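You operate a simulated robot arm through the tools that you are given. There is no shell and no other tool. Be economical: measure what you need, move in short steps, check, and stop when the job is done.

The job below is to be done with a simulated two-armed robot. You get a single attempt, and the scene is never put back.

TASK
Hold the yellow crate on the long bench top steady with one hand, lift the steel cover out of it with the other and set it down on the long bench top. Set down upright: steel cover.

The check looks at the end state, three seconds after you hand in, the way a careful person would. Anything else that was tipped, shoved, dropped, spilled or broken makes it a failure. A push-on lid holds only when it is set on centred and level and pressed home; a screw cap is set on level and turned clockwise until tight.

THE ROBOT
Two 7-joint arms with two-finger parallel grippers on one trunk, on a base that drives. Base frame: it is fixed to the floor where the robot stands at the start and does not move with it; the origin is under the middle of the robot, x ahead of it, y to its left, z up; the surface under the hand at the start is at about z = 850. Units: mm, degrees, N and s.
The left shoulder is at the start at [60, 189, 1253], the right one opposite. With the tool pointing down near the work surface each hand reaches from about 100 to 640 mm from the robot's upright axis, wherever it stands, measured 20 degrees to its own side. Places, roughly: long bench top [700, -3200, 800]. Payload 3.43 kg a hand.
The tool frame of a hand sits at the grasp point between the pads (the TCP): z along the fingers, y along the line on which they close. The tips reach 30 mm beyond it. Largest opening 94 mm; finger width 28, thickness 10; the body of the gripper, 50 by 96 mm, starts 55 mm behind the TCP.
Orientation is that of the tool frame in the base frame, as a unit quaternion [w, x, y, z]. With the fingers straight down and closing along the base's y, the tool's x points along the base's -x, its y along +y and its z along -z.

THE INTERFACE
- The arms move only by the tool arm_command. It takes "left_steps", "right_steps" or both (then of equal length, played together; a hand with none holds still); each is a list that holds one entry, the list of rows, each a list of 7 numbers: the shift along the tool's x, y, z in units of 40 mm (1.0 is 40 mm), then the turn, a rotation vector about the tool's x, y, z in units of 8 degrees (1.0 is 8 degrees), then the gripper command, from -1 (fully open) to 1 (shut), values between in proportion. In form: [[[x, y, z, rx, ry, rz, jaw], ...]]. A call has 1 to 8 rows; each row shifts and turns the commanded pose from where the row before left it, along the tool's axes as they then stand. A call with a number of a shift or a turn outside -1 to 1 is refused whole. Rows are played at 5 a second. More than 50 mm and 8.6 degrees between two rows, or a gripper value outside its range, and nothing of the call is played. Where a pose cannot be reached the arm comes as near as it can. A force on the tool above 40 N (or 10 N above the force at the start of the call, whichever is more), or a blocked arm, ends the call early, and 0.2 s more pass. Each finger travels about 153 mm/s and halts on what it meets, pressing with about 29 N; the grip force reading is that of the motor and also rises with nothing between the fingers. The clock runs only during rows and for 0.2 s after the last one: add rows that do not move to give the fingers time. The reply holds the time, the measured pose of the TCP, the force on the tool along the base axes, the opening and the grip force, in the units named above and with some noise, with the torque about the TCP (base axes, N m) and any sound that the robot's microphone picked up.
- Cameras (640 x 400 px; columns grow to the right, rows downward): "scene" is now at [10.9, -4.7, 1792.6]; the picture's right is [-0.08, -1.00, 0.00], its down [-0.82, 0.07, -0.57] and it looks along [0.57, -0.05, -0.82] (base axes); focal length 268 px, centre (320, 200). "left" rides on the left gripper at [76, -14, -102] in its tool frame; the picture's right is [0.18, 0.98, 0.00], its down [-0.75, 0.14, -0.64] and it looks along [-0.63, 0.12, 0.77] (tool axes); focal length 243 px, centre (320, 200). "right" rides on the right gripper at [76, 14, -102] in its tool frame; the picture's right is [-0.18, 0.98, 0.00], its down [-0.75, -0.14, -0.64] and it looks along [-0.63, -0.12, 0.77] (tool axes); focal length 243 px, centre (320, 200). There is no depth. A picture from a camera that has moved, and an enlarged one, comes with that camera's place and axes in the base frame and with its lens.
- grab_frame(camera): a new picture of that camera. No time passes.
- move_column(by): slides the trunk up (or, below 0, down) by that many mm; the arms and the scene camera ride with it, the base frame stays. It gives what a move gives, with no picture.
- roll_base(legs): drives the robot by 1 to 6 legs, each [ahead, left, turn to the left] in mm, mm and degrees, along the robot's own axes; the way and the turn of a leg run together, so that a leg with both is an arc; at most 1500 mm and 180 degrees a leg. The arms and the cameras ride along, it lands a little off, and it stops where it bumps. It gives what a move gives.
- turn_head(pan, tilt): turns the head with the scene camera to pan (to the left, within 86 degrees either way) and tilt (down, from -29 to 69), counted from straight ahead of the robot. It gives what a move gives.
- close_up(camera, box): a new picture of the part [left, top, right, bottom] of that camera's present view, enlarged. No time passes.
- hand_in(): hands the job in; it is judged then, once.

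Work in short steps. Places have to be worked out from the pictures, the camera data and where the tool is seen: move nearer, look again, correct. Check each grasp and each placing, and mend what went wrong. You have 120 turns and 108 pictures in all, those below and enlarged ones among them. Open the grippers and draw the arms clear of the work before you hand the job in, unless the task says otherwise; then end with one line.

The tools are called after "Emit:" as a command line: name --argument value ..., lists and objects as JSON in quotes. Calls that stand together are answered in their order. arm_command: Moves the arms, as the interface text tells. Its arguments: {"type":"object","properties":{"left_steps":{"type":"array","items":{"type":"array","items":{"type":"array","items":{"type":"number"}}}},"right_steps":{"type":"array","items":{"type":"array","items":{"type":"array","items":{"type":"number"}}}}},"required":[]} The other tools are called the same way: move_column (by) slides the trunk up or down; roll_base (legs) drives the base; turn_head (pan, tilt) turns the head that bears the scene camera; grab_frame (camera) takes a picture; close_up (camera, box) takes an enlarged picture of a part of a camera's view; hand_in () hands the job in.

At the start:

```text
time_s: 0.0
left_tool_pos: [343.0, 64.0, 1199.4]
left_tool_rot: [0.0, 0.0, 1.0, 0.0]
left_ft_force: [0.4, -0.6, 0.4]
left_moment: [0.01, 0.0, -0.02]
left_gripper_width: 93.9
left_finger_force: 0.0
right_tool_pos: [314.1, -152.3, 1152.9]
right_tool_rot: [0.0, 0.0, 1.0, 0.0]
right_ft_force: [-0.7, 0.5, 0.1]
right_moment: [-0.02, -0.01, 0.05]
right_gripper_width: 93.9
right_finger_force: 0.0
trunk travel left (down, up): [-925.0, 65.0]
robot x, y, heading: [-2.4, -2.1, -0.1]
head pan, tilt: [-4.6, 55.0]
```

scene: 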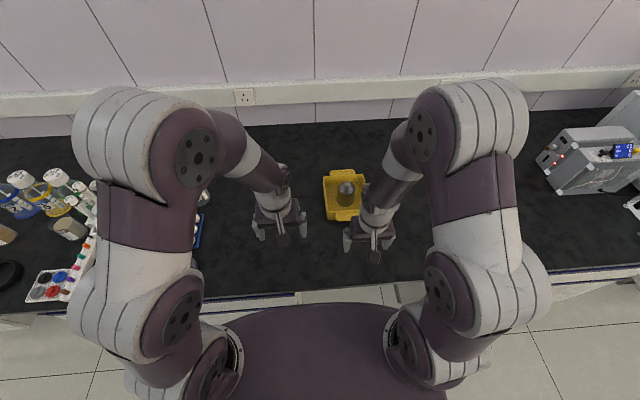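
right: 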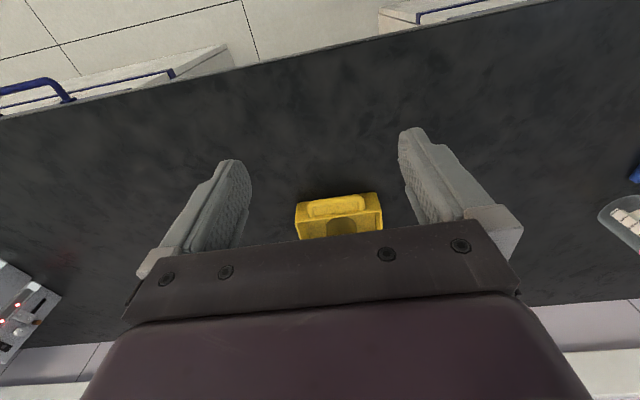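
left: 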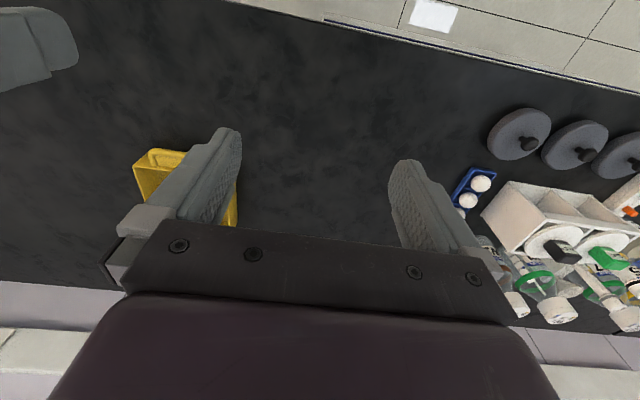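

I see a yellow crate ahead, but the named bench is listed about 3.2 m to the right. I look at this crate closely and then turn the head to look right.

Emit:
close_up --camera "scene" --box '[280, 140, 420, 240]'

Emit:
turn_head --pan -75 --tilt 20

Emit:
grab_frame --camera "scene"

```text
4.00 times, centred on (350, 190) of scene
camera zoom: at [10.9, -4.7, 1792.6], right [-0.08, -1.0, 0.0], down [-0.82, 0.07, -0.57], along [0.57, -0.05, -0.82], focal length 1074 px, centre (200, 240)
```

zoom: 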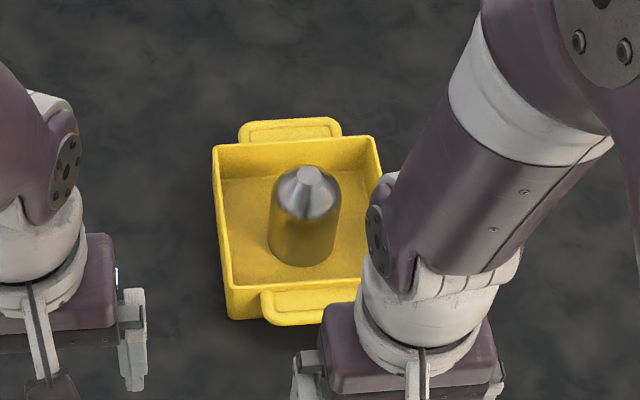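

```text
time_s: 1.4
left_tool_pos: [343.7, 63.5, 1196.0]
left_tool_rot: [0.0, 0.0, 1.0, 0.0]
left_ft_force: [0.4, 0.0, -0.2]
left_moment: [-0.04, 0.0, -0.03]
left_gripper_width: 93.8
left_finger_force: 0.2
right_tool_pos: [314.9, -152.5, 1151.7]
right_tool_rot: [-0.001, 0.001, 1.0, 0.001]
right_ft_force: [0.9, -0.1, 0.3]
right_moment: [0.02, 0.01, 0.04]
right_gripper_width: 94.0
right_finger_force: 0.1
trunk travel left (down, up): [-925.0, 65.0]
robot x, y, heading: [-1.1, 1.3, -0.2]
head pan, tilt: [-75.0, 20.0]
```

```text
103 pictures are left
camera scene: at [-36.8, -88.9, 1844.7], right [-0.97, -0.26, 0.0], down [-0.09, 0.33, -0.94], along [0.24, -0.91, -0.34], focal length 268 px, centre (320, 200)
```

scene: 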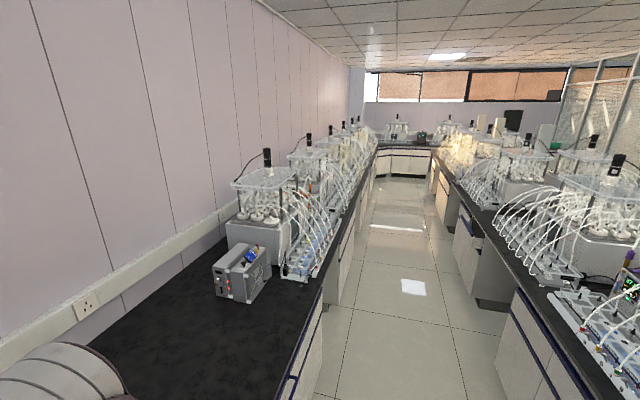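

The long bench is this one: it runs off to the right, with its middle around y=-3200, and the crate in front stands on it. The cover is a steel cylinder with a conical top, with the crate at roughly x≈680, y≈-170, so I need to drive closer. I check the clearance to the bench edge first.

Emit:
turn_head --pan 0 --tilt 69

Emit:
grab_frame --camera "scene"

```text
time_s: 2.9
left_tool_pos: [344.3, 63.4, 1196.7]
left_tool_rot: [0.0, 0.0, 1.0, 0.0]
left_ft_force: [0.1, 0.0, 0.2]
left_moment: [0.0, 0.03, 0.0]
left_gripper_width: 93.9
left_finger_force: 0.1
right_tool_pos: [314.1, -153.3, 1153.3]
right_tool_rot: [0.0, 0.0, 1.0, 0.0]
right_ft_force: [-0.3, 1.0, 0.2]
right_moment: [0.02, 0.04, 0.02]
right_gripper_width: 93.9
right_finger_force: 0.0
trunk travel left (down, up): [-925.0, 65.0]
robot x, y, heading: [1.6, -0.1, -0.3]
head pan, tilt: [0.0, 68.8]
```

```text
102 pictures are left
camera scene: at [-5.0, 1.0, 1777.2], right [0.0, -1.0, 0.0], down [-0.93, 0.0, -0.36], along [0.36, 0.0, -0.93], focal length 268 px, centre (320, 200)
```

scene: 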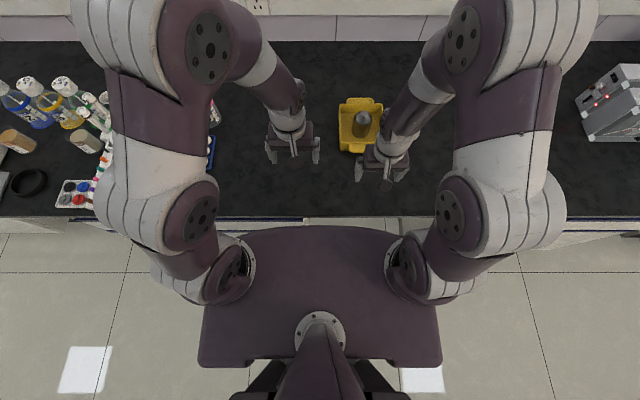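

The bench edge is at x≈290 and the crate at about (669,-162). I shift right by 160 and ahead by 120.

Emit:
roll_base --legs '[[0, -160, 0], [120, 0, 0]]'

Emit:
grab_frame --camera "scene"

Emit:
grab_frame --camera "right"

Emit:
grab_frame --camera "left"

```text
time_s: 5.2
left_tool_pos: [460.5, -97.3, 1199.1]
left_tool_rot: [0.001, 0.0, 1.0, 0.001]
left_ft_force: [-0.2, -0.4, -0.1]
left_moment: [0.04, -0.03, -0.02]
left_gripper_width: 94.2
left_finger_force: 0.0
right_tool_pos: [432.7, -312.8, 1153.2]
right_tool_rot: [0.002, 0.0, 1.0, 0.001]
right_ft_force: [0.1, -0.2, 0.0]
right_moment: [0.01, -0.01, 0.0]
right_gripper_width: 93.9
right_finger_force: 0.1
trunk travel left (down, up): [-925.0, 65.0]
robot x, y, heading: [116.8, -159.5, -0.0]
head pan, tilt: [0.0, 68.8]
```

```text
101 pictures are left
camera scene: at [112.1, -160.8, 1777.2], right [0.0, -1.0, 0.0], down [-0.93, 0.0, -0.36], along [0.36, 0.0, -0.93], focal length 268 px, centre (320, 200)
```

scene: 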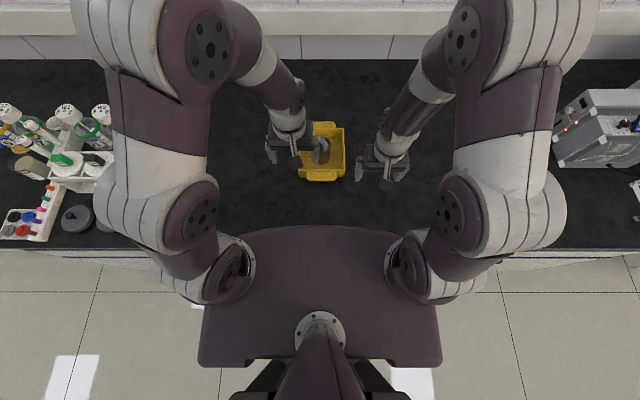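

```text
100 pictures are left
camera right: at [354.2, -299.6, 1255.6], right [0.18, 0.98, 0.0], down [0.75, -0.14, 0.64], along [0.63, -0.12, -0.77], focal length 243 px, centre (320, 200)
```

right: 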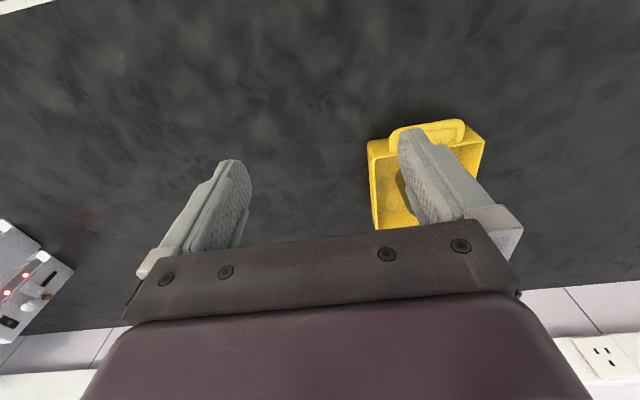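

```text
99 pictures are left
camera left: at [385.0, -112.1, 1300.9], right [-0.18, 0.98, 0.0], down [0.75, 0.14, 0.64], along [0.63, 0.12, -0.77], focal length 243 px, centre (320, 200)
```

left: 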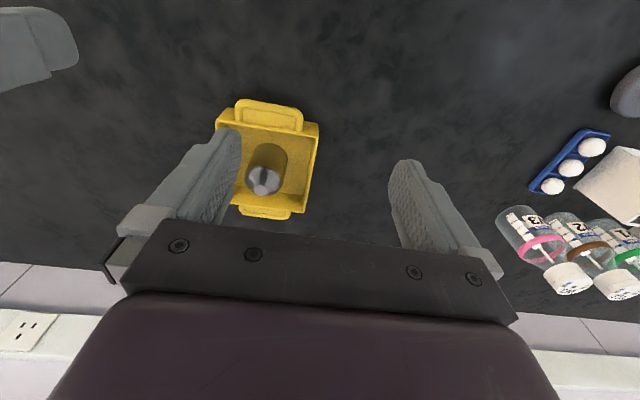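

Both hands now sit on either side of the crate. I enlarge the views to get the geometry of crate and cover.

Emit:
close_up --camera "left" --box '[200, 85, 340, 225]'

Emit:
close_up --camera "scene" --box '[280, 110, 360, 190]'

```text
2.86 times, centred on (270, 155) of left
camera zoom: at [385.0, -112.1, 1300.9], right [-0.18, 0.98, 0.0], down [0.75, 0.14, 0.64], along [0.63, 0.12, -0.77], focal length 693 px, centre (463, 329)
```

zoom: 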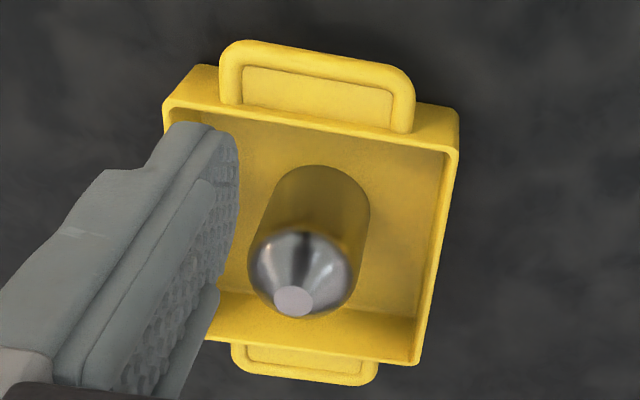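

```text
5.00 times, centred on (320, 150) of scene
camera zoom: at [112.1, -160.8, 1777.2], right [0.0, -1.0, 0.0], down [-0.93, 0.0, -0.36], along [0.36, 0.0, -0.93], focal length 1342 px, centre (320, 450)
```

zoom: 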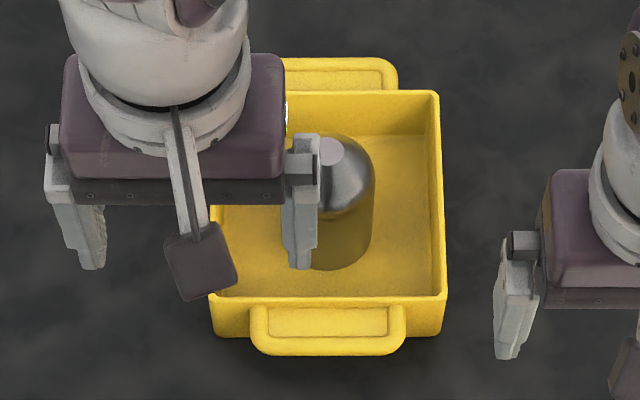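

Triangulating gives: crate about x 560–737, y −250…−83, rim z≈920. The cover is at about (640,−166), roughly 64 mm across, with its top near z≈985. Plan: the left hand pinches the left wall while leaning back. The right hand is yawed 90° so it closes along x, and takes the cylinder above the rim.

Emit:
arm_command --left_steps '[[[-0.6, 0.06, 0.6, 0, 0, 0, 0.2], [-0.6, 0.06, 0.6, 0, 0, 0, 0.2], [-0.6, 0.06, 0.6, 0, 0, 0, 0.2], [-0.6, 0.06, 0.6, 0, 0, 0, 0.2], [-0.6, 0.06, 0.6, 0, 0, 0, 0.2], [0, 0, 0, 0, -0.83, 0, 0.2], [0, 0, 0, 0, -0.83, 0, 0.2], [0, 0, 0, 0, -0.84, 0, 0.2]]]' --right_steps '[[[0, 0, 0, 0, 0, -1, -1], [0, 0, 0, 0, 0, -1, -1], [0, 0, 0, 0, 0, -1, -1], [0, 0, 0, 0, 0, -1, -1], [0, 0, 0, 0, 0, -1, -1], [0, 0, 0, 0, 0, -1, -1], [0, 0, 0, 0, 0, -1, -1], [0, 0, 0, 0, 0, -1, -1]]]'

Emit:
grab_frame --camera "left"

Emit:
grab_frame --camera "scene"

```text
time_s: 7.0
left_tool_pos: [581.8, -84.9, 1078.8]
left_tool_rot: [0.175, -0.001, 0.985, -0.001]
left_ft_force: [-0.9, 0.6, -0.1]
left_moment: [0.0, -0.04, 0.03]
left_gripper_width: 37.4
left_finger_force: 0.1
right_tool_pos: [432.8, -311.5, 1153.1]
right_tool_rot: [0.0, -0.532, 0.847, -0.001]
right_ft_force: [0.6, -0.5, -0.7]
right_moment: [-0.01, -0.03, 0.01]
right_gripper_width: 94.2
right_finger_force: 0.0
trunk travel left (down, up): [-925.0, 65.0]
robot x, y, heading: [116.6, -161.6, 0.2]
head pan, tilt: [0.0, 68.8]
```

```text
96 pictures are left
camera left: at [475.4, -98.9, 1148.8], right [-0.17, 0.98, -0.07], down [0.49, 0.14, 0.86], along [0.86, 0.12, -0.5], focal length 243 px, centre (320, 200)
```

left: 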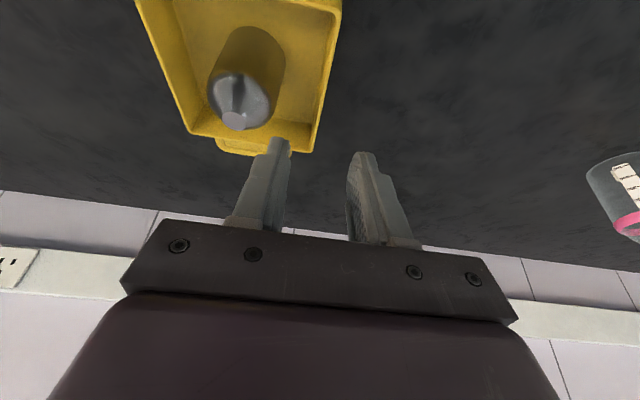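

```text
95 pictures are left
camera scene: at [112.7, -158.6, 1777.2], right [0.0, -1.0, 0.0], down [-0.93, 0.0, -0.36], along [0.36, 0.0, -0.93], focal length 268 px, centre (320, 200)
```

scene: 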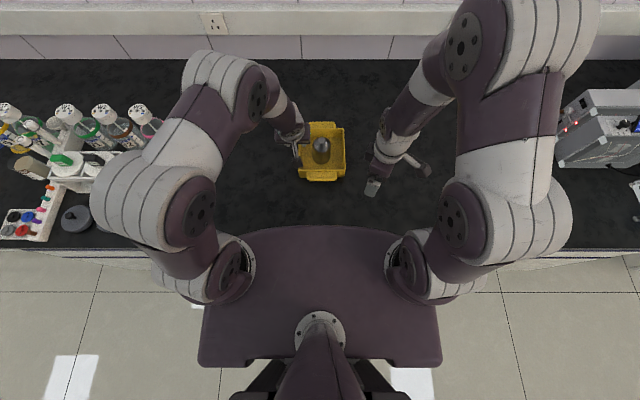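

The left wall's outer face is at y≈−82, so the hand is well aligned. I lower the left hand to just above the rim and finish the right yaw.

Emit:
arm_command --left_steps '[[[0.2325, 0, 0.714, 0, 0, 0, 0.2], [0.2325, 0, 0.714, 0, 0, 0, 0.2], [0.2325, 0, 0.714, 0, 0, 0, 0.2], [0.2325, 0, 0.714, 0, 0, 0, 0.2]]]' --right_steps '[[[0, 0, 0, 0, 0, -0.81, -1], [0, 0, 0, 0, 0, -0.81, -1], [0, 0, 0, 0, 0, -0.81, -1], [0, 0, 0, 0, 0, -0.81, -1]]]'

Emit:
grab_frame --camera "left"

Emit:
close_up --camera "scene" --box '[260, 80, 420, 200]'

Emit:
grab_frame --camera "right"

```text
time_s: 8.0
left_tool_pos: [586.8, -84.2, 956.9]
left_tool_rot: [0.174, 0.001, 0.985, 0.0]
left_ft_force: [-0.3, 0.1, 0.5]
left_moment: [-0.01, 0.01, 0.0]
left_gripper_width: 37.5
left_finger_force: 0.0
right_tool_pos: [435.0, -311.9, 1152.5]
right_tool_rot: [0.0, 0.707, -0.707, 0.0]
right_ft_force: [0.6, -0.6, -0.7]
right_moment: [0.03, -0.01, -0.02]
right_gripper_width: 93.9
right_finger_force: 0.1
trunk travel left (down, up): [-925.0, 65.0]
robot x, y, heading: [119.2, -165.9, 0.1]
head pan, tilt: [0.0, 68.8]
```

```text
94 pictures are left
camera left: at [480.6, -98.6, 1027.3], right [-0.17, 0.98, -0.06], down [0.49, 0.14, 0.86], along [0.85, 0.12, -0.51], focal length 243 px, centre (320, 200)
```

left: 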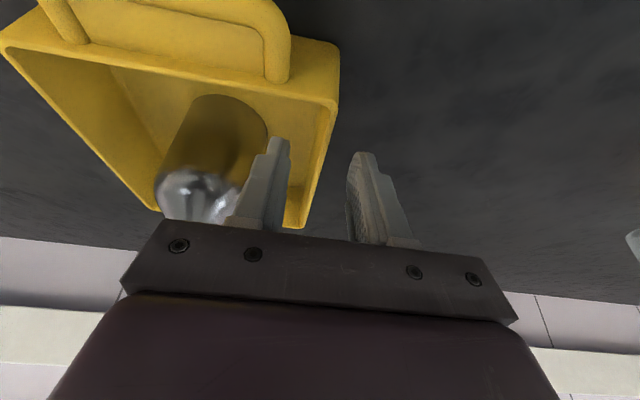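

```text
3.33 times, centred on (340, 140) of scene
camera zoom: at [115.7, -159.3, 1777.2], right [0.0, -1.0, 0.0], down [-0.93, 0.0, -0.36], along [0.36, 0.0, -0.93], focal length 895 px, centre (253, 400)
```

zoom: 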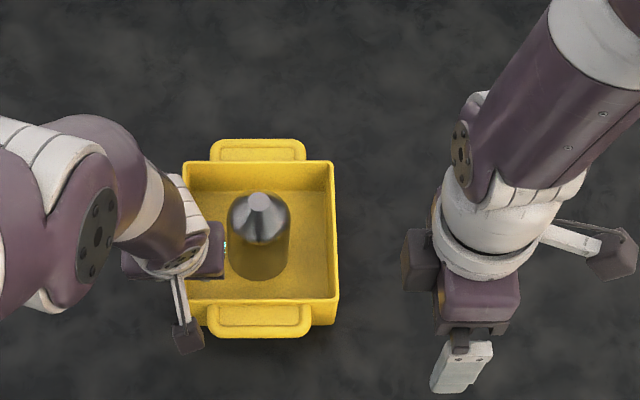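

```text
92 pictures are left
camera right: at [418.9, -388.6, 1255.1], right [-0.98, 0.18, 0.0], down [0.14, 0.75, 0.64], along [0.12, 0.63, -0.77], focal length 243 px, centre (320, 200)
```

right: 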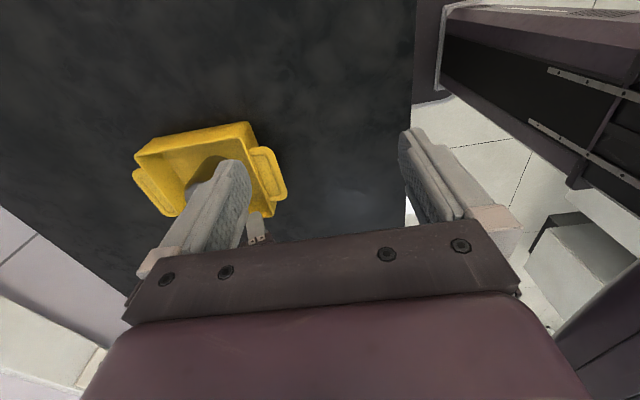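

The wall lies at y≈−82…−88 between the left fingers. I lower another 32 mm to straddle it.

Emit:
arm_command --left_steps '[[[0.137, 0, 0.375, 0, 0, 0, 0.2], [0.137, 0, 0.375, 0, 0, 0, 0.2]]]'

Emit:
grab_frame --camera "left"

```text
time_s: 8.6
left_tool_pos: [588.0, -83.8, 924.9]
left_tool_rot: [0.174, -0.001, 0.985, 0.0]
left_ft_force: [0.2, -0.7, 0.6]
left_moment: [0.04, 0.02, -0.03]
left_gripper_width: 37.6
left_finger_force: 0.1
right_tool_pos: [434.7, -312.2, 1151.6]
right_tool_rot: [0.0, 0.707, -0.707, 0.0]
right_ft_force: [-1.0, -0.7, -0.3]
right_moment: [-0.02, 0.03, 0.02]
right_gripper_width: 94.0
right_finger_force: 0.1
trunk travel left (down, up): [-925.0, 65.0]
robot x, y, heading: [118.3, -160.8, -0.1]
head pan, tilt: [0.0, 68.8]
```

```text
91 pictures are left
camera left: at [480.7, -98.5, 995.7], right [-0.17, 0.98, -0.06], down [0.49, 0.14, 0.86], along [0.85, 0.12, -0.51], focal length 243 px, centre (320, 200)
```

left: 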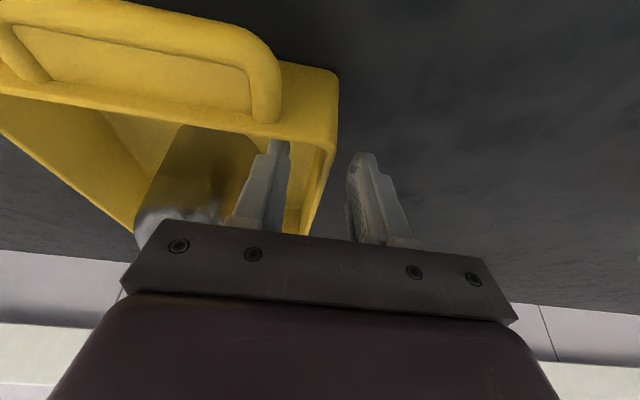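

The left fingers straddle the wall with no contact force. I close gently in stages.

Emit:
arm_command --left_steps '[[[0, 0, 0, 0, 0, 0, 0.5], [0, 0, 0, 0, 0, 0, 0.65], [0, 0, 0, 0, 0, 0, 0.75], [0, 0, 0, 0, 0, 0, 0.85], [0, 0, 0, 0, 0, 0, 0.95], [0, 0, 0, 0, 0, 0, 1], [0, 0, 0, 0, 0, 0, 1], [0, 0, 0, 0, 0, 0, 1]]]'

Emit:
grab_frame --camera "left"

Emit:
close_up --camera "scene" --box '[260, 80, 420, 200]'

```text
time_s: 10.3
left_tool_pos: [587.4, -83.2, 926.4]
left_tool_rot: [0.174, 0.0, 0.985, 0.001]
left_ft_force: [1.0, 2.4, 0.3]
left_moment: [0.01, 0.04, 0.19]
left_gripper_width: 4.7
left_finger_force: 29.2
right_tool_pos: [434.4, -311.8, 1152.0]
right_tool_rot: [0.0, -0.707, 0.707, 0.0]
right_ft_force: [-0.3, -0.2, 0.1]
right_moment: [-0.01, -0.01, 0.01]
right_gripper_width: 93.9
right_finger_force: 0.0
trunk travel left (down, up): [-925.0, 65.0]
robot x, y, heading: [123.2, -161.0, 0.1]
head pan, tilt: [0.0, 68.8]
```

```text
90 pictures are left
camera left: at [480.1, -98.2, 996.1], right [-0.17, 0.98, -0.06], down [0.49, 0.14, 0.86], along [0.85, 0.12, -0.5], focal length 243 px, centre (320, 200)
```

left: 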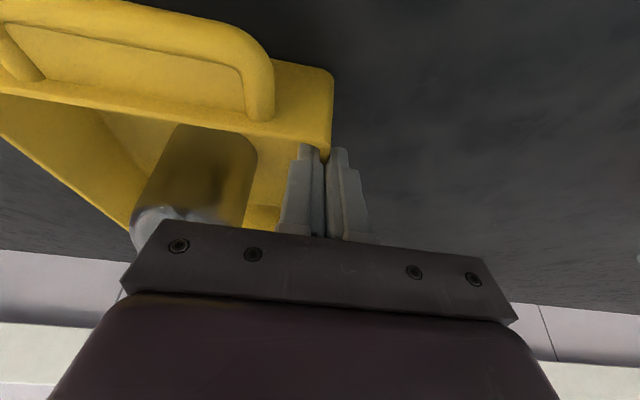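

```text
3.33 times, centred on (340, 140) of scene
camera zoom: at [114.4, -158.7, 1777.2], right [0.0, -1.0, 0.0], down [-0.93, 0.0, -0.36], along [0.36, 0.0, -0.93], focal length 895 px, centre (253, 400)
```

zoom: 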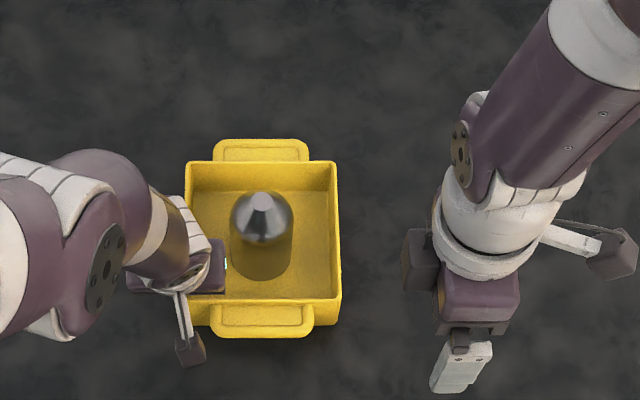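

The wall is held, 4.7 mm between the pads with 29 N of grip. Now the right hand goes to a spot beside and above the cover, tilted outward by 15°.

Emit:
arm_command --right_steps '[[[-0.417, -0.867, 0.083, 0, 0, 0, -1], [-0.417, -0.867, 0.083, 0, 0, 0, -1], [-0.417, -0.867, 0.083, 0, 0, 0, -1], [-0.417, -0.867, 0.083, 0, 0, 0, -1], [-0.417, -0.867, 0.083, 0, 0, 0, -1], [-0.417, -0.867, 0.083, 0, 0, 0, -1], [0, 0, 0, 0, -0.94, 0, -1], [0, 0, 0, 0, -0.94, 0, -1]]]' --left_steps '[[[0, 0, 0, 0, 0, 0, 1], [0, 0, 0, 0, 0, 0, 1], [0, 0, 0, 0, 0, 0, 1], [0, 0, 0, 0, 0, 0, 1], [0, 0, 0, 0, 0, 0, 1], [0, 0, 0, 0, 0, 0, 1], [0, 0, 0, 0, 0, 0, 1], [0, 0, 0, 0, 0, 0, 1]]]'

Emit:
grab_frame --camera "right"

Emit:
grab_frame --camera "scene"

```text
time_s: 12.2
left_tool_pos: [587.5, -84.6, 926.1]
left_tool_rot: [0.173, -0.002, 0.985, 0.001]
left_ft_force: [-0.1, -0.9, -0.4]
left_moment: [0.03, 0.21, 0.09]
left_gripper_width: 4.3
left_finger_force: 28.6
right_tool_pos: [641.4, -211.6, 1132.6]
right_tool_rot: [0.092, -0.7, 0.702, 0.093]
right_ft_force: [0.0, -0.2, -1.0]
right_moment: [0.0, 0.01, 0.01]
right_gripper_width: 94.1
right_finger_force: 0.1
trunk travel left (down, up): [-925.0, 65.0]
robot x, y, heading: [118.8, -161.6, 0.3]
head pan, tilt: [0.0, 68.8]
```

```text
88 pictures are left
camera right: at [626.3, -312.4, 1211.8], right [-0.98, 0.18, 0.05], down [0.14, 0.56, 0.82], along [0.12, 0.81, -0.58], focal length 243 px, centre (320, 200)
```

right: 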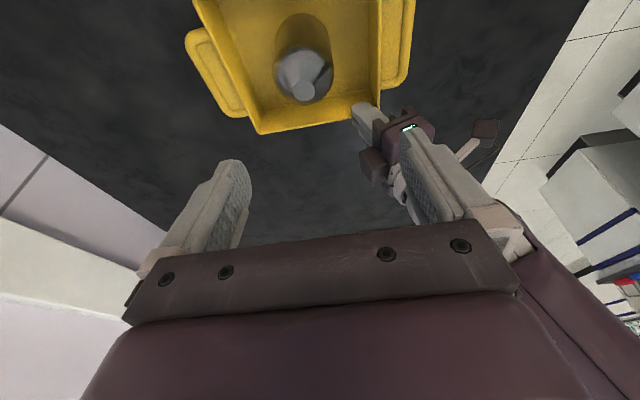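

```text
87 pictures are left
camera scene: at [114.6, -159.7, 1777.2], right [0.0, -1.0, 0.0], down [-0.93, 0.0, -0.36], along [0.36, 0.0, -0.93], focal length 268 px, centre (320, 200)
```

scene: 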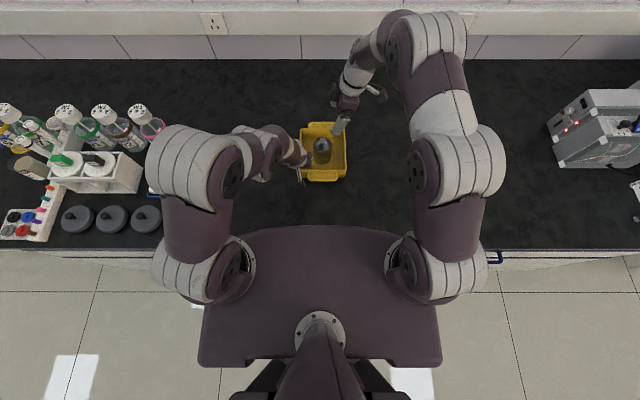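

The right view disagrees a bit: combined with the scene view it puts the cover's top at (658,−168,963). I enlarge to refine.

Emit:
close_up --camera "right" --box '[180, 0, 420, 150]'

Emit:
close_up --camera "scene" --box '[290, 110, 370, 190]'

```text
2.67 times, centred on (300, 75) of right
camera zoom: at [626.3, -312.4, 1211.8], right [-0.98, 0.18, 0.05], down [0.14, 0.56, 0.82], along [0.12, 0.81, -0.58], focal length 647 px, centre (373, 533)
```

zoom: 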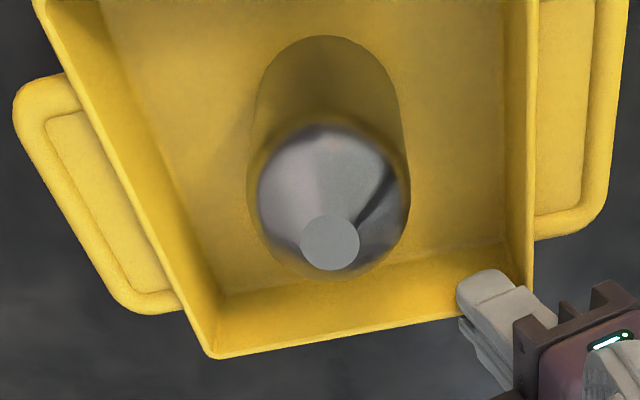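

```text
5.00 times, centred on (330, 150) of scene
camera zoom: at [114.6, -159.7, 1777.2], right [0.0, -1.0, 0.0], down [-0.93, 0.0, -0.36], along [0.36, 0.0, -0.93], focal length 1342 px, centre (270, 450)
```

zoom: 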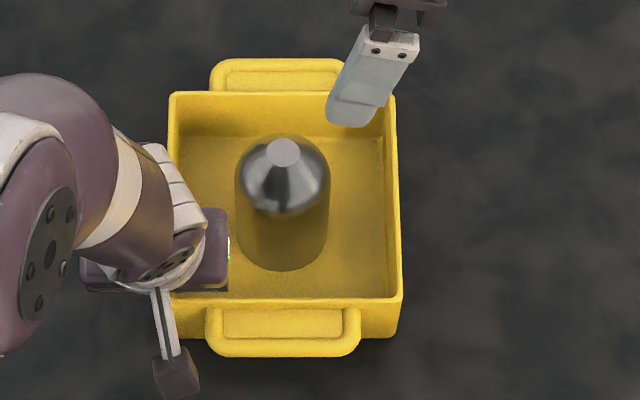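

Refined: rim z≈908, crate centre about (658,−168), cover axis about (656,−170), shoulder ≈922, top ≈967. The left grip is therefore only ~10 mm deep, so I reopen slightly, go 14 mm lower and close again.

Emit:
arm_command --left_steps '[[[0, 0, 0, 0, 0, 0, 0.7], [0, 0, 0, 0, 0, 0, 0.7], [0.06, 0, 0.165, 0, 0, 0, 0.7], [0.06, 0, 0.165, 0, 0, 0, 0.7], [0, 0, 0, 0, 0, 0, 0.8], [0, 0, 0, 0, 0, 0, 0.9], [0, 0, 0, 0, 0, 0, 1], [0, 0, 0, 0, 0, 0, 1]]]'

Emit:
grab_frame --camera "left"

```text
time_s: 13.9
left_tool_pos: [587.1, -84.7, 912.1]
left_tool_rot: [0.174, 0.0, 0.985, 0.0]
left_ft_force: [3.9, 1.5, 4.4]
left_moment: [0.02, -0.07, 0.05]
left_gripper_width: 9.3
left_finger_force: 28.8
right_tool_pos: [642.1, -211.4, 1133.9]
right_tool_rot: [0.092, -0.701, 0.701, 0.093]
right_ft_force: [0.4, 0.0, 0.8]
right_moment: [-0.05, -0.02, -0.01]
right_gripper_width: 94.0
right_finger_force: 0.1
trunk travel left (down, up): [-925.0, 65.0]
robot x, y, heading: [120.3, -156.6, -0.3]
head pan, tilt: [0.0, 68.8]
```

```text
84 pictures are left
camera left: at [481.0, -98.7, 982.2], right [-0.17, 0.98, -0.06], down [0.49, 0.14, 0.86], along [0.86, 0.12, -0.5], focal length 243 px, centre (320, 200)
```

left: 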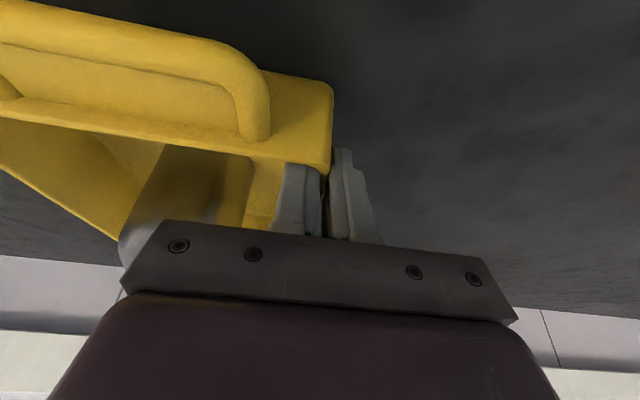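

The left grip is now deeper (9.3 mm between pads, 29 N). I bring the right hand along its approach axis to ~90 mm short of the grasp.

Emit:
arm_command --right_steps '[[[0.117, -0.0875, 0.8, 0, 0, 0, -1], [0.117, -0.0875, 0.8, 0, 0, 0, -1], [0.117, -0.0875, 0.8, 0, 0, 0, -1], [0.117, -0.0875, 0.8, 0, 0, 0, -1]]]'

Emit:
grab_frame --camera "right"

Emit:
close_up --camera "scene" --box '[290, 110, 370, 190]'

```text
time_s: 14.9
left_tool_pos: [586.8, -84.3, 911.6]
left_tool_rot: [0.173, 0.0, 0.985, 0.0]
left_ft_force: [-0.2, -0.7, 7.2]
left_moment: [0.0, 0.11, 0.08]
left_gripper_width: 9.0
left_finger_force: 28.7
right_tool_pos: [655.7, -197.3, 1003.0]
right_tool_rot: [0.092, -0.701, 0.701, 0.092]
right_ft_force: [0.1, -0.6, -0.2]
right_moment: [-0.02, 0.0, -0.03]
right_gripper_width: 94.0
right_finger_force: 0.0
trunk travel left (down, up): [-925.0, 65.0]
robot x, y, heading: [118.4, -155.9, 0.0]
head pan, tilt: [0.0, 68.8]
```

```text
83 pictures are left
camera right: at [640.0, -297.8, 1082.6], right [-0.98, 0.18, 0.05], down [0.14, 0.56, 0.82], along [0.12, 0.81, -0.58], focal length 243 px, centre (320, 200)
```

right: 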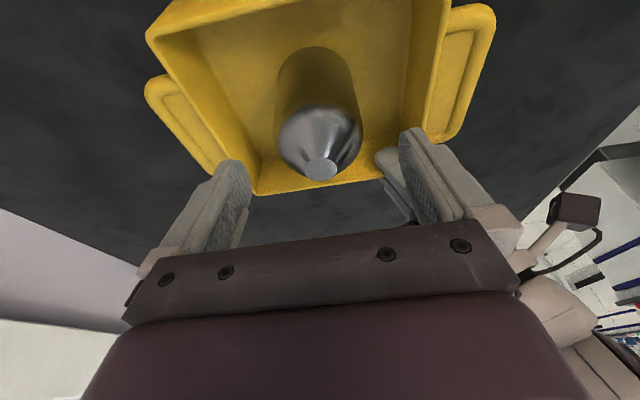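

```text
5.00 times, centred on (330, 150) of scene
camera zoom: at [114.0, -159.4, 1777.3], right [0.0, -1.0, 0.0], down [-0.93, 0.0, -0.36], along [0.36, 0.0, -0.93], focal length 1342 px, centre (270, 450)
```

zoom: 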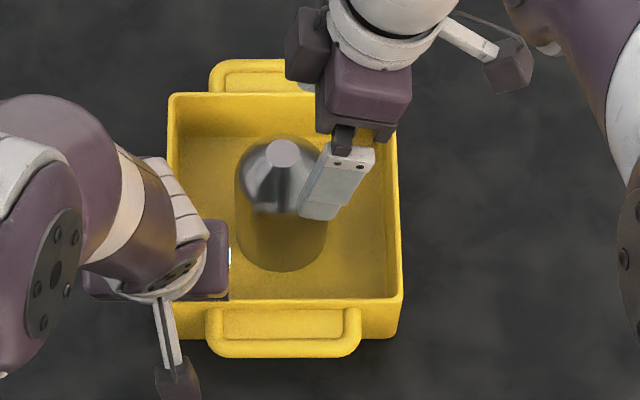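

The estimate is confirmed: cover top at (657,−169,965). I continue down the approach axis to TCP z≈918.

Emit:
arm_command --right_steps '[[[-0.015, -0.01, 0.55, 0, 0, 0, -1], [-0.015, -0.01, 0.55, 0, 0, 0, -1], [-0.015, -0.01, 0.55, 0, 0, 0, -1], [-0.015, 0, 0.55, 0, 0, 0, -1]]]'

Emit:
grab_frame --camera "right"

Emit:
close_up --camera "scene" --box '[290, 110, 370, 190]'

```text
time_s: 15.9
left_tool_pos: [586.5, -83.6, 911.3]
left_tool_rot: [0.174, 0.0, 0.985, 0.0]
left_ft_force: [0.3, 0.2, 5.5]
left_moment: [-0.01, -0.11, 0.03]
left_gripper_width: 9.2
left_finger_force: 29.1
right_tool_pos: [658.0, -172.0, 921.0]
right_tool_rot: [-0.093, 0.701, -0.701, -0.092]
right_ft_force: [0.0, -0.2, 1.2]
right_moment: [-0.05, 0.0, -0.02]
right_gripper_width: 93.9
right_finger_force: 0.0
trunk travel left (down, up): [-925.0, 65.0]
robot x, y, heading: [118.6, -158.2, -0.2]
head pan, tilt: [0.0, 68.8]
```

```text
81 pictures are left
camera right: at [642.0, -272.0, 999.5], right [-0.98, 0.18, 0.05], down [0.14, 0.56, 0.82], along [0.12, 0.81, -0.58], focal length 243 px, centre (320, 200)
```

right: 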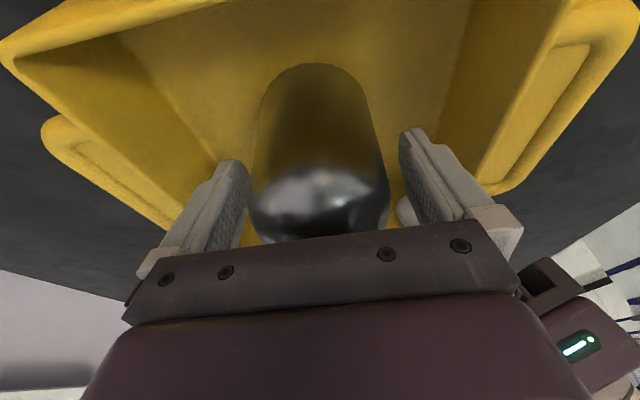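

```text
5.00 times, centred on (330, 150) of scene
camera zoom: at [114.0, -159.4, 1777.2], right [0.0, -1.0, 0.0], down [-0.93, 0.0, -0.36], along [0.36, 0.0, -0.93], focal length 1342 px, centre (270, 450)
```

zoom: 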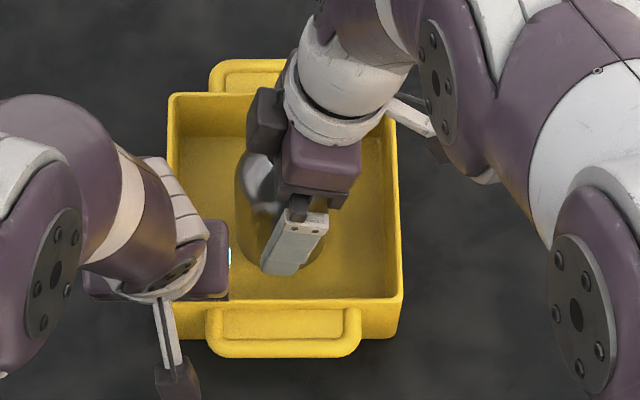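

The cover sits centred between the fingers. I go 4 mm lower and close in stages.

Emit:
arm_command --right_steps '[[[0, 0, 0.1, 0, 0, 0, -1], [0, 0, 0, 0, 0, 0, -0.6], [0, 0, 0, 0, 0, 0, -0.5], [0, 0, 0, 0, 0, 0, -0.4], [0, 0, 0, 0, 0, 0, -0.2], [0, 0, 0, 0, 0, 0, 0.5], [0, 0, 0, 0, 0, 0, 1], [0, 0, 0, 0, 0, 0, 1]]]'

Emit:
grab_frame --camera "right"

```text
time_s: 17.8
left_tool_pos: [586.8, -84.5, 910.9]
left_tool_rot: [0.173, 0.0, 0.985, 0.0]
left_ft_force: [0.3, -1.6, 3.6]
left_moment: [0.02, 0.02, 0.11]
left_gripper_width: 8.9
left_finger_force: 28.8
right_tool_pos: [656.9, -171.1, 916.8]
right_tool_rot: [0.092, -0.701, 0.702, 0.092]
right_ft_force: [-0.3, 2.0, 0.6]
right_moment: [0.07, -0.02, -0.02]
right_gripper_width: 72.1
right_finger_force: 28.8
trunk travel left (down, up): [-925.0, 65.0]
robot x, y, heading: [119.2, -160.0, 0.1]
head pan, tilt: [0.0, 68.8]
```

```text
79 pictures are left
camera right: at [641.5, -271.2, 995.9], right [-0.98, 0.18, 0.05], down [0.14, 0.56, 0.82], along [0.12, 0.81, -0.58], focal length 243 px, centre (320, 200)
```

right: 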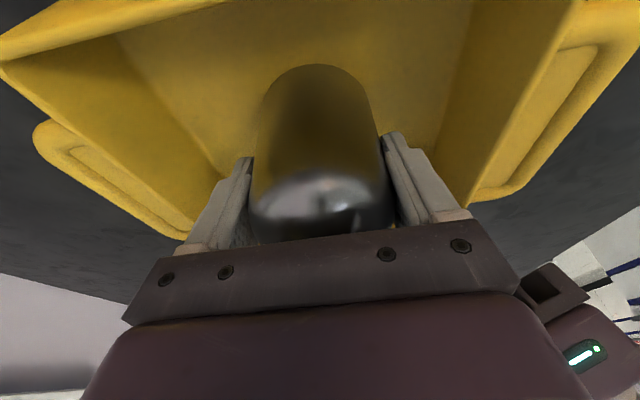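

The grip is firm at 72 mm and 29 N. I lift straight up 20 mm and check the forces.

Emit:
arm_command --right_steps '[[[-0.0324, 0, -0.121, 0, 0, 0, 1], [-0.0324, 0, -0.121, 0, 0, 0, 1], [-0.0324, 0, -0.121, 0, 0, 0, 1], [-0.0324, 0, -0.121, 0, 0, 0, 1], [0, 0, 0, 0, 0, 0, 1]]]' --left_steps '[[[0, 0, 0, 0, 0, 0, 1], [0, 0, 0, 0, 0, 0, 1], [0, 0, 0, 0, 0, 0, 1], [0, 0, 0, 0, 0, 0, 1], [0, 0, 0, 0, 0, 0, 1]]]'

Emit:
grab_frame --camera "right"

```text
time_s: 18.9
left_tool_pos: [587.5, -83.1, 911.9]
left_tool_rot: [0.174, 0.0, 0.985, 0.0]
left_ft_force: [-1.4, 0.9, 5.6]
left_moment: [-0.02, 0.02, 0.07]
left_gripper_width: 9.1
left_finger_force: 29.0
right_tool_pos: [656.7, -170.6, 936.5]
right_tool_rot: [-0.093, 0.701, -0.701, -0.092]
right_ft_force: [-0.1, 0.1, -4.0]
right_moment: [0.0, 0.01, 0.03]
right_gripper_width: 72.0
right_finger_force: 29.3
trunk travel left (down, up): [-925.0, 65.0]
robot x, y, heading: [116.7, -158.2, -0.1]
head pan, tilt: [0.0, 68.8]
```

```text
78 pictures are left
camera right: at [640.9, -271.6, 1015.3], right [-0.98, 0.18, 0.05], down [0.14, 0.56, 0.82], along [0.12, 0.81, -0.58], focal length 243 px, centre (320, 200)
```

right: 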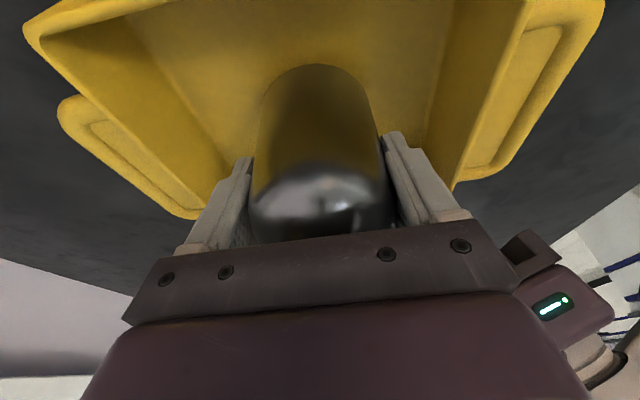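

The cover (≈0.4–0.5 kg) came up with the hand and the crate stayed put. I raise it another 110 mm.

Emit:
arm_command --right_steps '[[[-0.1424, 0, -0.531, 0, 0, 0, 1], [-0.1424, 0, -0.531, 0, 0, 0, 1], [-0.1424, 0, -0.531, 0, 0, 0, 1], [-0.1424, 0, -0.531, 0, 0, 0, 1], [-0.1424, 0, -0.531, 0, 0, 0, 1]]]' --left_steps '[[[0, 0, 0, 0, 0, 0, 1], [0, 0, 0, 0, 0, 0, 1], [0, 0, 0, 0, 0, 0, 1], [0, 0, 0, 0, 0, 0, 1], [0, 0, 0, 0, 0, 0, 1]]]'

Emit:
grab_frame --camera "scene"

Emit:
grab_frame --camera "right"

```text
time_s: 20.1
left_tool_pos: [586.2, -84.9, 911.7]
left_tool_rot: [0.174, 0.0, 0.985, 0.0]
left_ft_force: [-0.9, 0.2, 6.1]
left_moment: [-0.01, 0.13, 0.03]
left_gripper_width: 9.0
left_finger_force: 29.2
right_tool_pos: [657.6, -171.2, 1046.2]
right_tool_rot: [-0.093, 0.701, -0.701, -0.092]
right_ft_force: [0.6, 0.2, -3.5]
right_moment: [0.02, -0.04, 0.03]
right_gripper_width: 72.1
right_finger_force: 28.5
trunk travel left (down, up): [-925.0, 65.0]
robot x, y, heading: [119.7, -161.3, -0.0]
head pan, tilt: [0.0, 68.8]
```

```text
77 pictures are left
camera scene: at [114.0, -159.3, 1777.1], right [0.0, -1.0, 0.0], down [-0.93, 0.0, -0.36], along [0.36, 0.0, -0.93], focal length 268 px, centre (320, 200)
```

scene: 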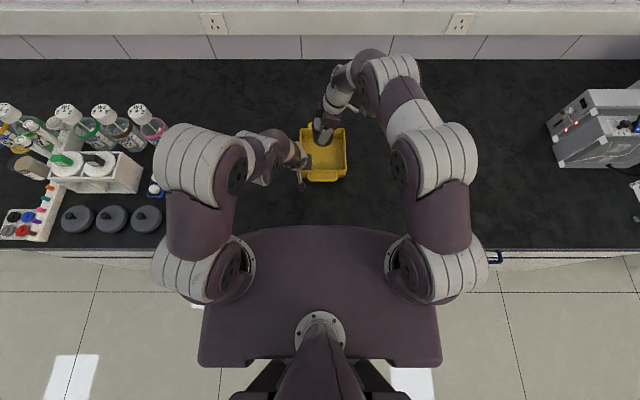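

```text
76 pictures are left
camera right: at [640.6, -271.4, 1125.6], right [-0.98, 0.18, 0.05], down [0.14, 0.56, 0.82], along [0.12, 0.81, -0.58], focal length 243 px, centre (320, 200)
```

right: 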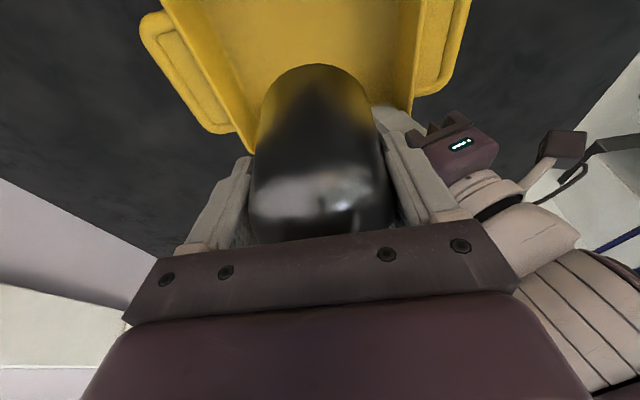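

Well clear of the rim. I carry the cover sideways to a free spot right of the crate, about (607,−356).

Emit:
arm_command --right_steps '[[[0.745, 0.208, -0.2, 0, 0, 0, 1], [0.745, 0.208, -0.2, 0, 0, 0, 1], [0.745, 0.208, -0.2, 0, 0, 0, 1], [0.745, 0.208, -0.2, 0, 0, 0, 1], [0.745, 0.208, -0.2, 0, 0, 0, 1], [0.745, 0.208, -0.2, 0, 0, 0, 1], [0, 0, 0, 0, 0, 0, 1]]]'

Emit:
grab_frame --camera "scene"

Emit:
grab_frame --camera "right"

```text
time_s: 21.8
left_tool_pos: [586.1, -83.9, 911.5]
left_tool_rot: [0.174, 0.001, 0.985, -0.001]
left_ft_force: [-1.0, -0.7, 5.9]
left_moment: [-0.04, 0.2, 0.12]
left_gripper_width: 9.1
left_finger_force: 28.9
right_tool_pos: [606.3, -356.1, 1045.1]
right_tool_rot: [0.092, -0.701, 0.701, 0.092]
right_ft_force: [0.3, 0.1, -4.2]
right_moment: [0.0, -0.01, 0.07]
right_gripper_width: 71.8
right_finger_force: 28.9
trunk travel left (down, up): [-925.0, 65.0]
robot x, y, heading: [121.3, -161.0, 0.0]
head pan, tilt: [0.0, 68.8]
```

```text
75 pictures are left
camera scene: at [114.2, -159.5, 1777.2], right [0.0, -1.0, 0.0], down [-0.93, 0.0, -0.36], along [0.36, 0.0, -0.93], focal length 268 px, centre (320, 200)
```

scene: 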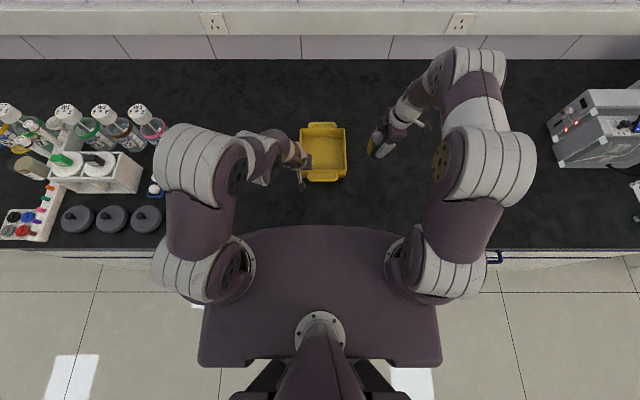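

```text
74 pictures are left
camera right: at [589.8, -457.2, 1124.8], right [-0.98, 0.18, 0.05], down [0.14, 0.56, 0.82], along [0.12, 0.81, -0.58], focal length 243 px, centre (320, 200)
```

right: 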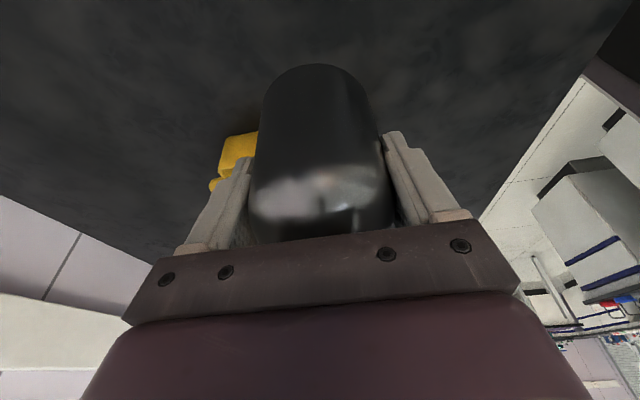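

The cover hangs over clear bench. I lower 120 mm to leave ~14 mm above contact.

Emit:
arm_command --right_steps '[[[0.1295, 0, 0.483, 0, 0, 0, 1], [0.1295, 0, 0.483, 0, 0, 0, 1], [0.1295, 0, 0.483, 0, 0, 0, 1], [0.1295, 0, 0.483, 0, 0, 0, 1], [0.1295, 0, 0.483, 0, 0, 0, 1], [0.1295, 0, 0.483, 0, 0, 0, 1], [0, 0, 0, 0, 0, 0, 1]]]'

Emit:
close_up --camera "scene" --box '[340, 90, 440, 190]'

```text
time_s: 23.4
left_tool_pos: [586.5, -85.3, 910.3]
left_tool_rot: [0.174, 0.0, 0.985, 0.0]
left_ft_force: [-0.6, -1.0, 4.3]
left_moment: [-0.02, 0.11, 0.06]
left_gripper_width: 9.1
left_finger_force: 28.7
right_tool_pos: [607.9, -356.8, 926.2]
right_tool_rot: [0.093, -0.701, 0.701, 0.092]
right_ft_force: [-0.1, 0.6, -4.9]
right_moment: [-0.01, -0.03, 0.0]
right_gripper_width: 71.7
right_finger_force: 28.9
trunk travel left (down, up): [-925.0, 65.0]
robot x, y, heading: [120.0, -160.9, -0.2]
head pan, tilt: [0.0, 68.8]
```

```text
4.00 times, centred on (390, 140) of scene
camera zoom: at [114.3, -159.9, 1777.2], right [0.0, -1.0, 0.0], down [-0.93, 0.0, -0.36], along [0.36, 0.0, -0.93], focal length 1074 px, centre (40, 440)
```

zoom: 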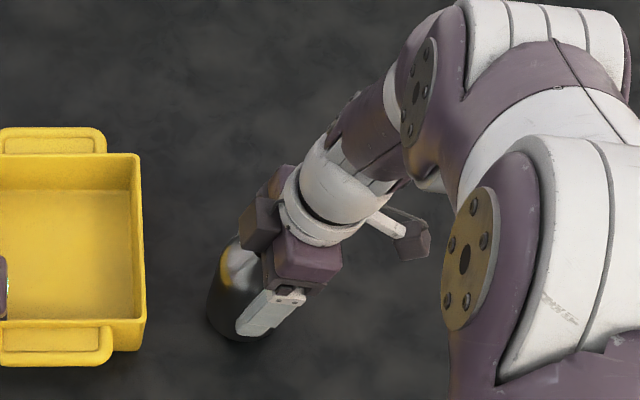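

Force is only the weight. I creep down 10 mm.

Emit:
arm_command --right_steps '[[[0.013, 0, 0.0483, 0, 0, 0, 1], [0.013, 0, 0.0483, 0, 0, 0, 1], [0.013, 0, 0.0483, 0, 0, 0, 1], [0.013, 0, 0.0483, 0, 0, 0, 1], [0.013, 0, 0.0483, 0, 0, 0, 1]]]'

```text
time_s: 24.6
left_tool_pos: [587.1, -85.0, 911.9]
left_tool_rot: [0.174, 0.0, 0.985, 0.0]
left_ft_force: [-1.3, -0.9, 3.8]
left_moment: [-0.02, 0.0, 0.1]
left_gripper_width: 9.3
left_finger_force: 29.0
right_tool_pos: [607.7, -357.0, 916.2]
right_tool_rot: [0.093, -0.701, 0.701, 0.094]
right_ft_force: [-0.6, -0.2, -3.5]
right_moment: [0.0, 0.04, -0.02]
right_gripper_width: 71.9
right_finger_force: 29.1
trunk travel left (down, up): [-925.0, 65.0]
robot x, y, heading: [117.8, -158.9, 0.3]
head pan, tilt: [0.0, 68.8]
```

Still hanging free; I creep 4 mm more.

Emit:
arm_command --right_steps '[[[0.013, 0, 0.0483, 0, 0, 0, 1], [0.013, 0, 0.0483, 0, 0, 0, 1]]]'

```text
time_s: 25.1
left_tool_pos: [587.3, -85.9, 911.0]
left_tool_rot: [0.173, 0.0, 0.985, 0.0]
left_ft_force: [-0.8, -0.4, 3.9]
left_moment: [0.02, 0.01, 0.06]
left_gripper_width: 9.3
left_finger_force: 28.5
right_tool_pos: [607.3, -356.2, 911.8]
right_tool_rot: [0.093, -0.701, 0.701, 0.093]
right_ft_force: [-0.9, -0.2, -4.8]
right_moment: [-0.05, 0.0, -0.05]
right_gripper_width: 72.1
right_finger_force: 29.1
trunk travel left (down, up): [-925.0, 65.0]
robot x, y, heading: [115.9, -161.7, 0.0]
head pan, tilt: [0.0, 68.8]
```

Still no contact; 2 mm more.

Emit:
arm_command --right_steps '[[[0.0065, 0, 0.0242, 0, 0, 0, 1], [0.0065, 0, 0.0242, 0, 0, 0, 1]]]'

```text
time_s: 25.8
left_tool_pos: [586.6, -82.8, 912.4]
left_tool_rot: [0.173, 0.001, 0.985, 0.0]
left_ft_force: [0.3, 0.3, -0.7]
left_moment: [-0.02, 0.14, 0.06]
left_gripper_width: 9.1
left_finger_force: 29.2
right_tool_pos: [606.2, -355.7, 911.7]
right_tool_rot: [-0.094, 0.701, -0.701, -0.091]
right_ft_force: [-2.8, -1.5, 12.6]
right_moment: [0.23, 0.27, -0.02]
right_gripper_width: 72.3
right_finger_force: 28.6
trunk travel left (down, up): [-925.0, 65.0]
robot x, y, heading: [120.9, -159.4, 0.2]
head pan, tilt: [0.0, 68.8]
```

Contact: the force turned to +12.6 N. I relax by ~1 mm and open gently in stages.

Emit:
arm_command --right_steps '[[[-0.005, 0, -0.02, 0, 0, 0, 1], [0, 0, 0, 0, 0, 0, 1], [0, 0, 0, 0, 0, 0, -0.5], [0, 0, 0, 0, 0, 0, -0.6], [0, 0, 0, 0, 0, 0, -0.7], [0, 0, 0, 0, 0, 0, -0.85], [0, 0, 0, 0, 0, 0, -1], [0, 0, 0, 0, 0, 0, -1]]]'

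Emit:
grab_frame --camera "right"

```text
time_s: 27.6
left_tool_pos: [587.0, -84.1, 911.1]
left_tool_rot: [0.174, 0.001, 0.985, 0.0]
left_ft_force: [0.1, 1.0, 1.0]
left_moment: [0.0, -0.1, -0.01]
left_gripper_width: 8.7
left_finger_force: 29.2
right_tool_pos: [608.2, -356.8, 910.8]
right_tool_rot: [-0.092, 0.701, -0.701, -0.091]
right_ft_force: [-0.3, -0.1, 0.8]
right_moment: [-0.02, -0.03, 0.03]
right_gripper_width: 94.0
right_finger_force: 0.0
trunk travel left (down, up): [-925.0, 65.0]
robot x, y, heading: [120.4, -158.8, 0.2]
head pan, tilt: [0.0, 68.8]
```

```text
72 pictures are left
camera right: at [591.3, -456.5, 990.3], right [-0.98, 0.18, 0.05], down [0.14, 0.56, 0.82], along [0.12, 0.81, -0.58], focal length 243 px, centre (320, 200)
```

right: 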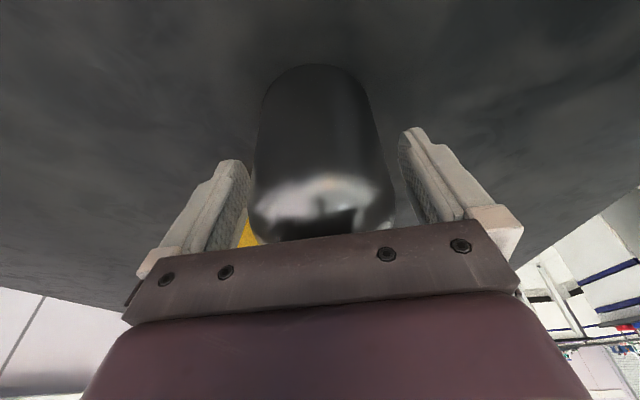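

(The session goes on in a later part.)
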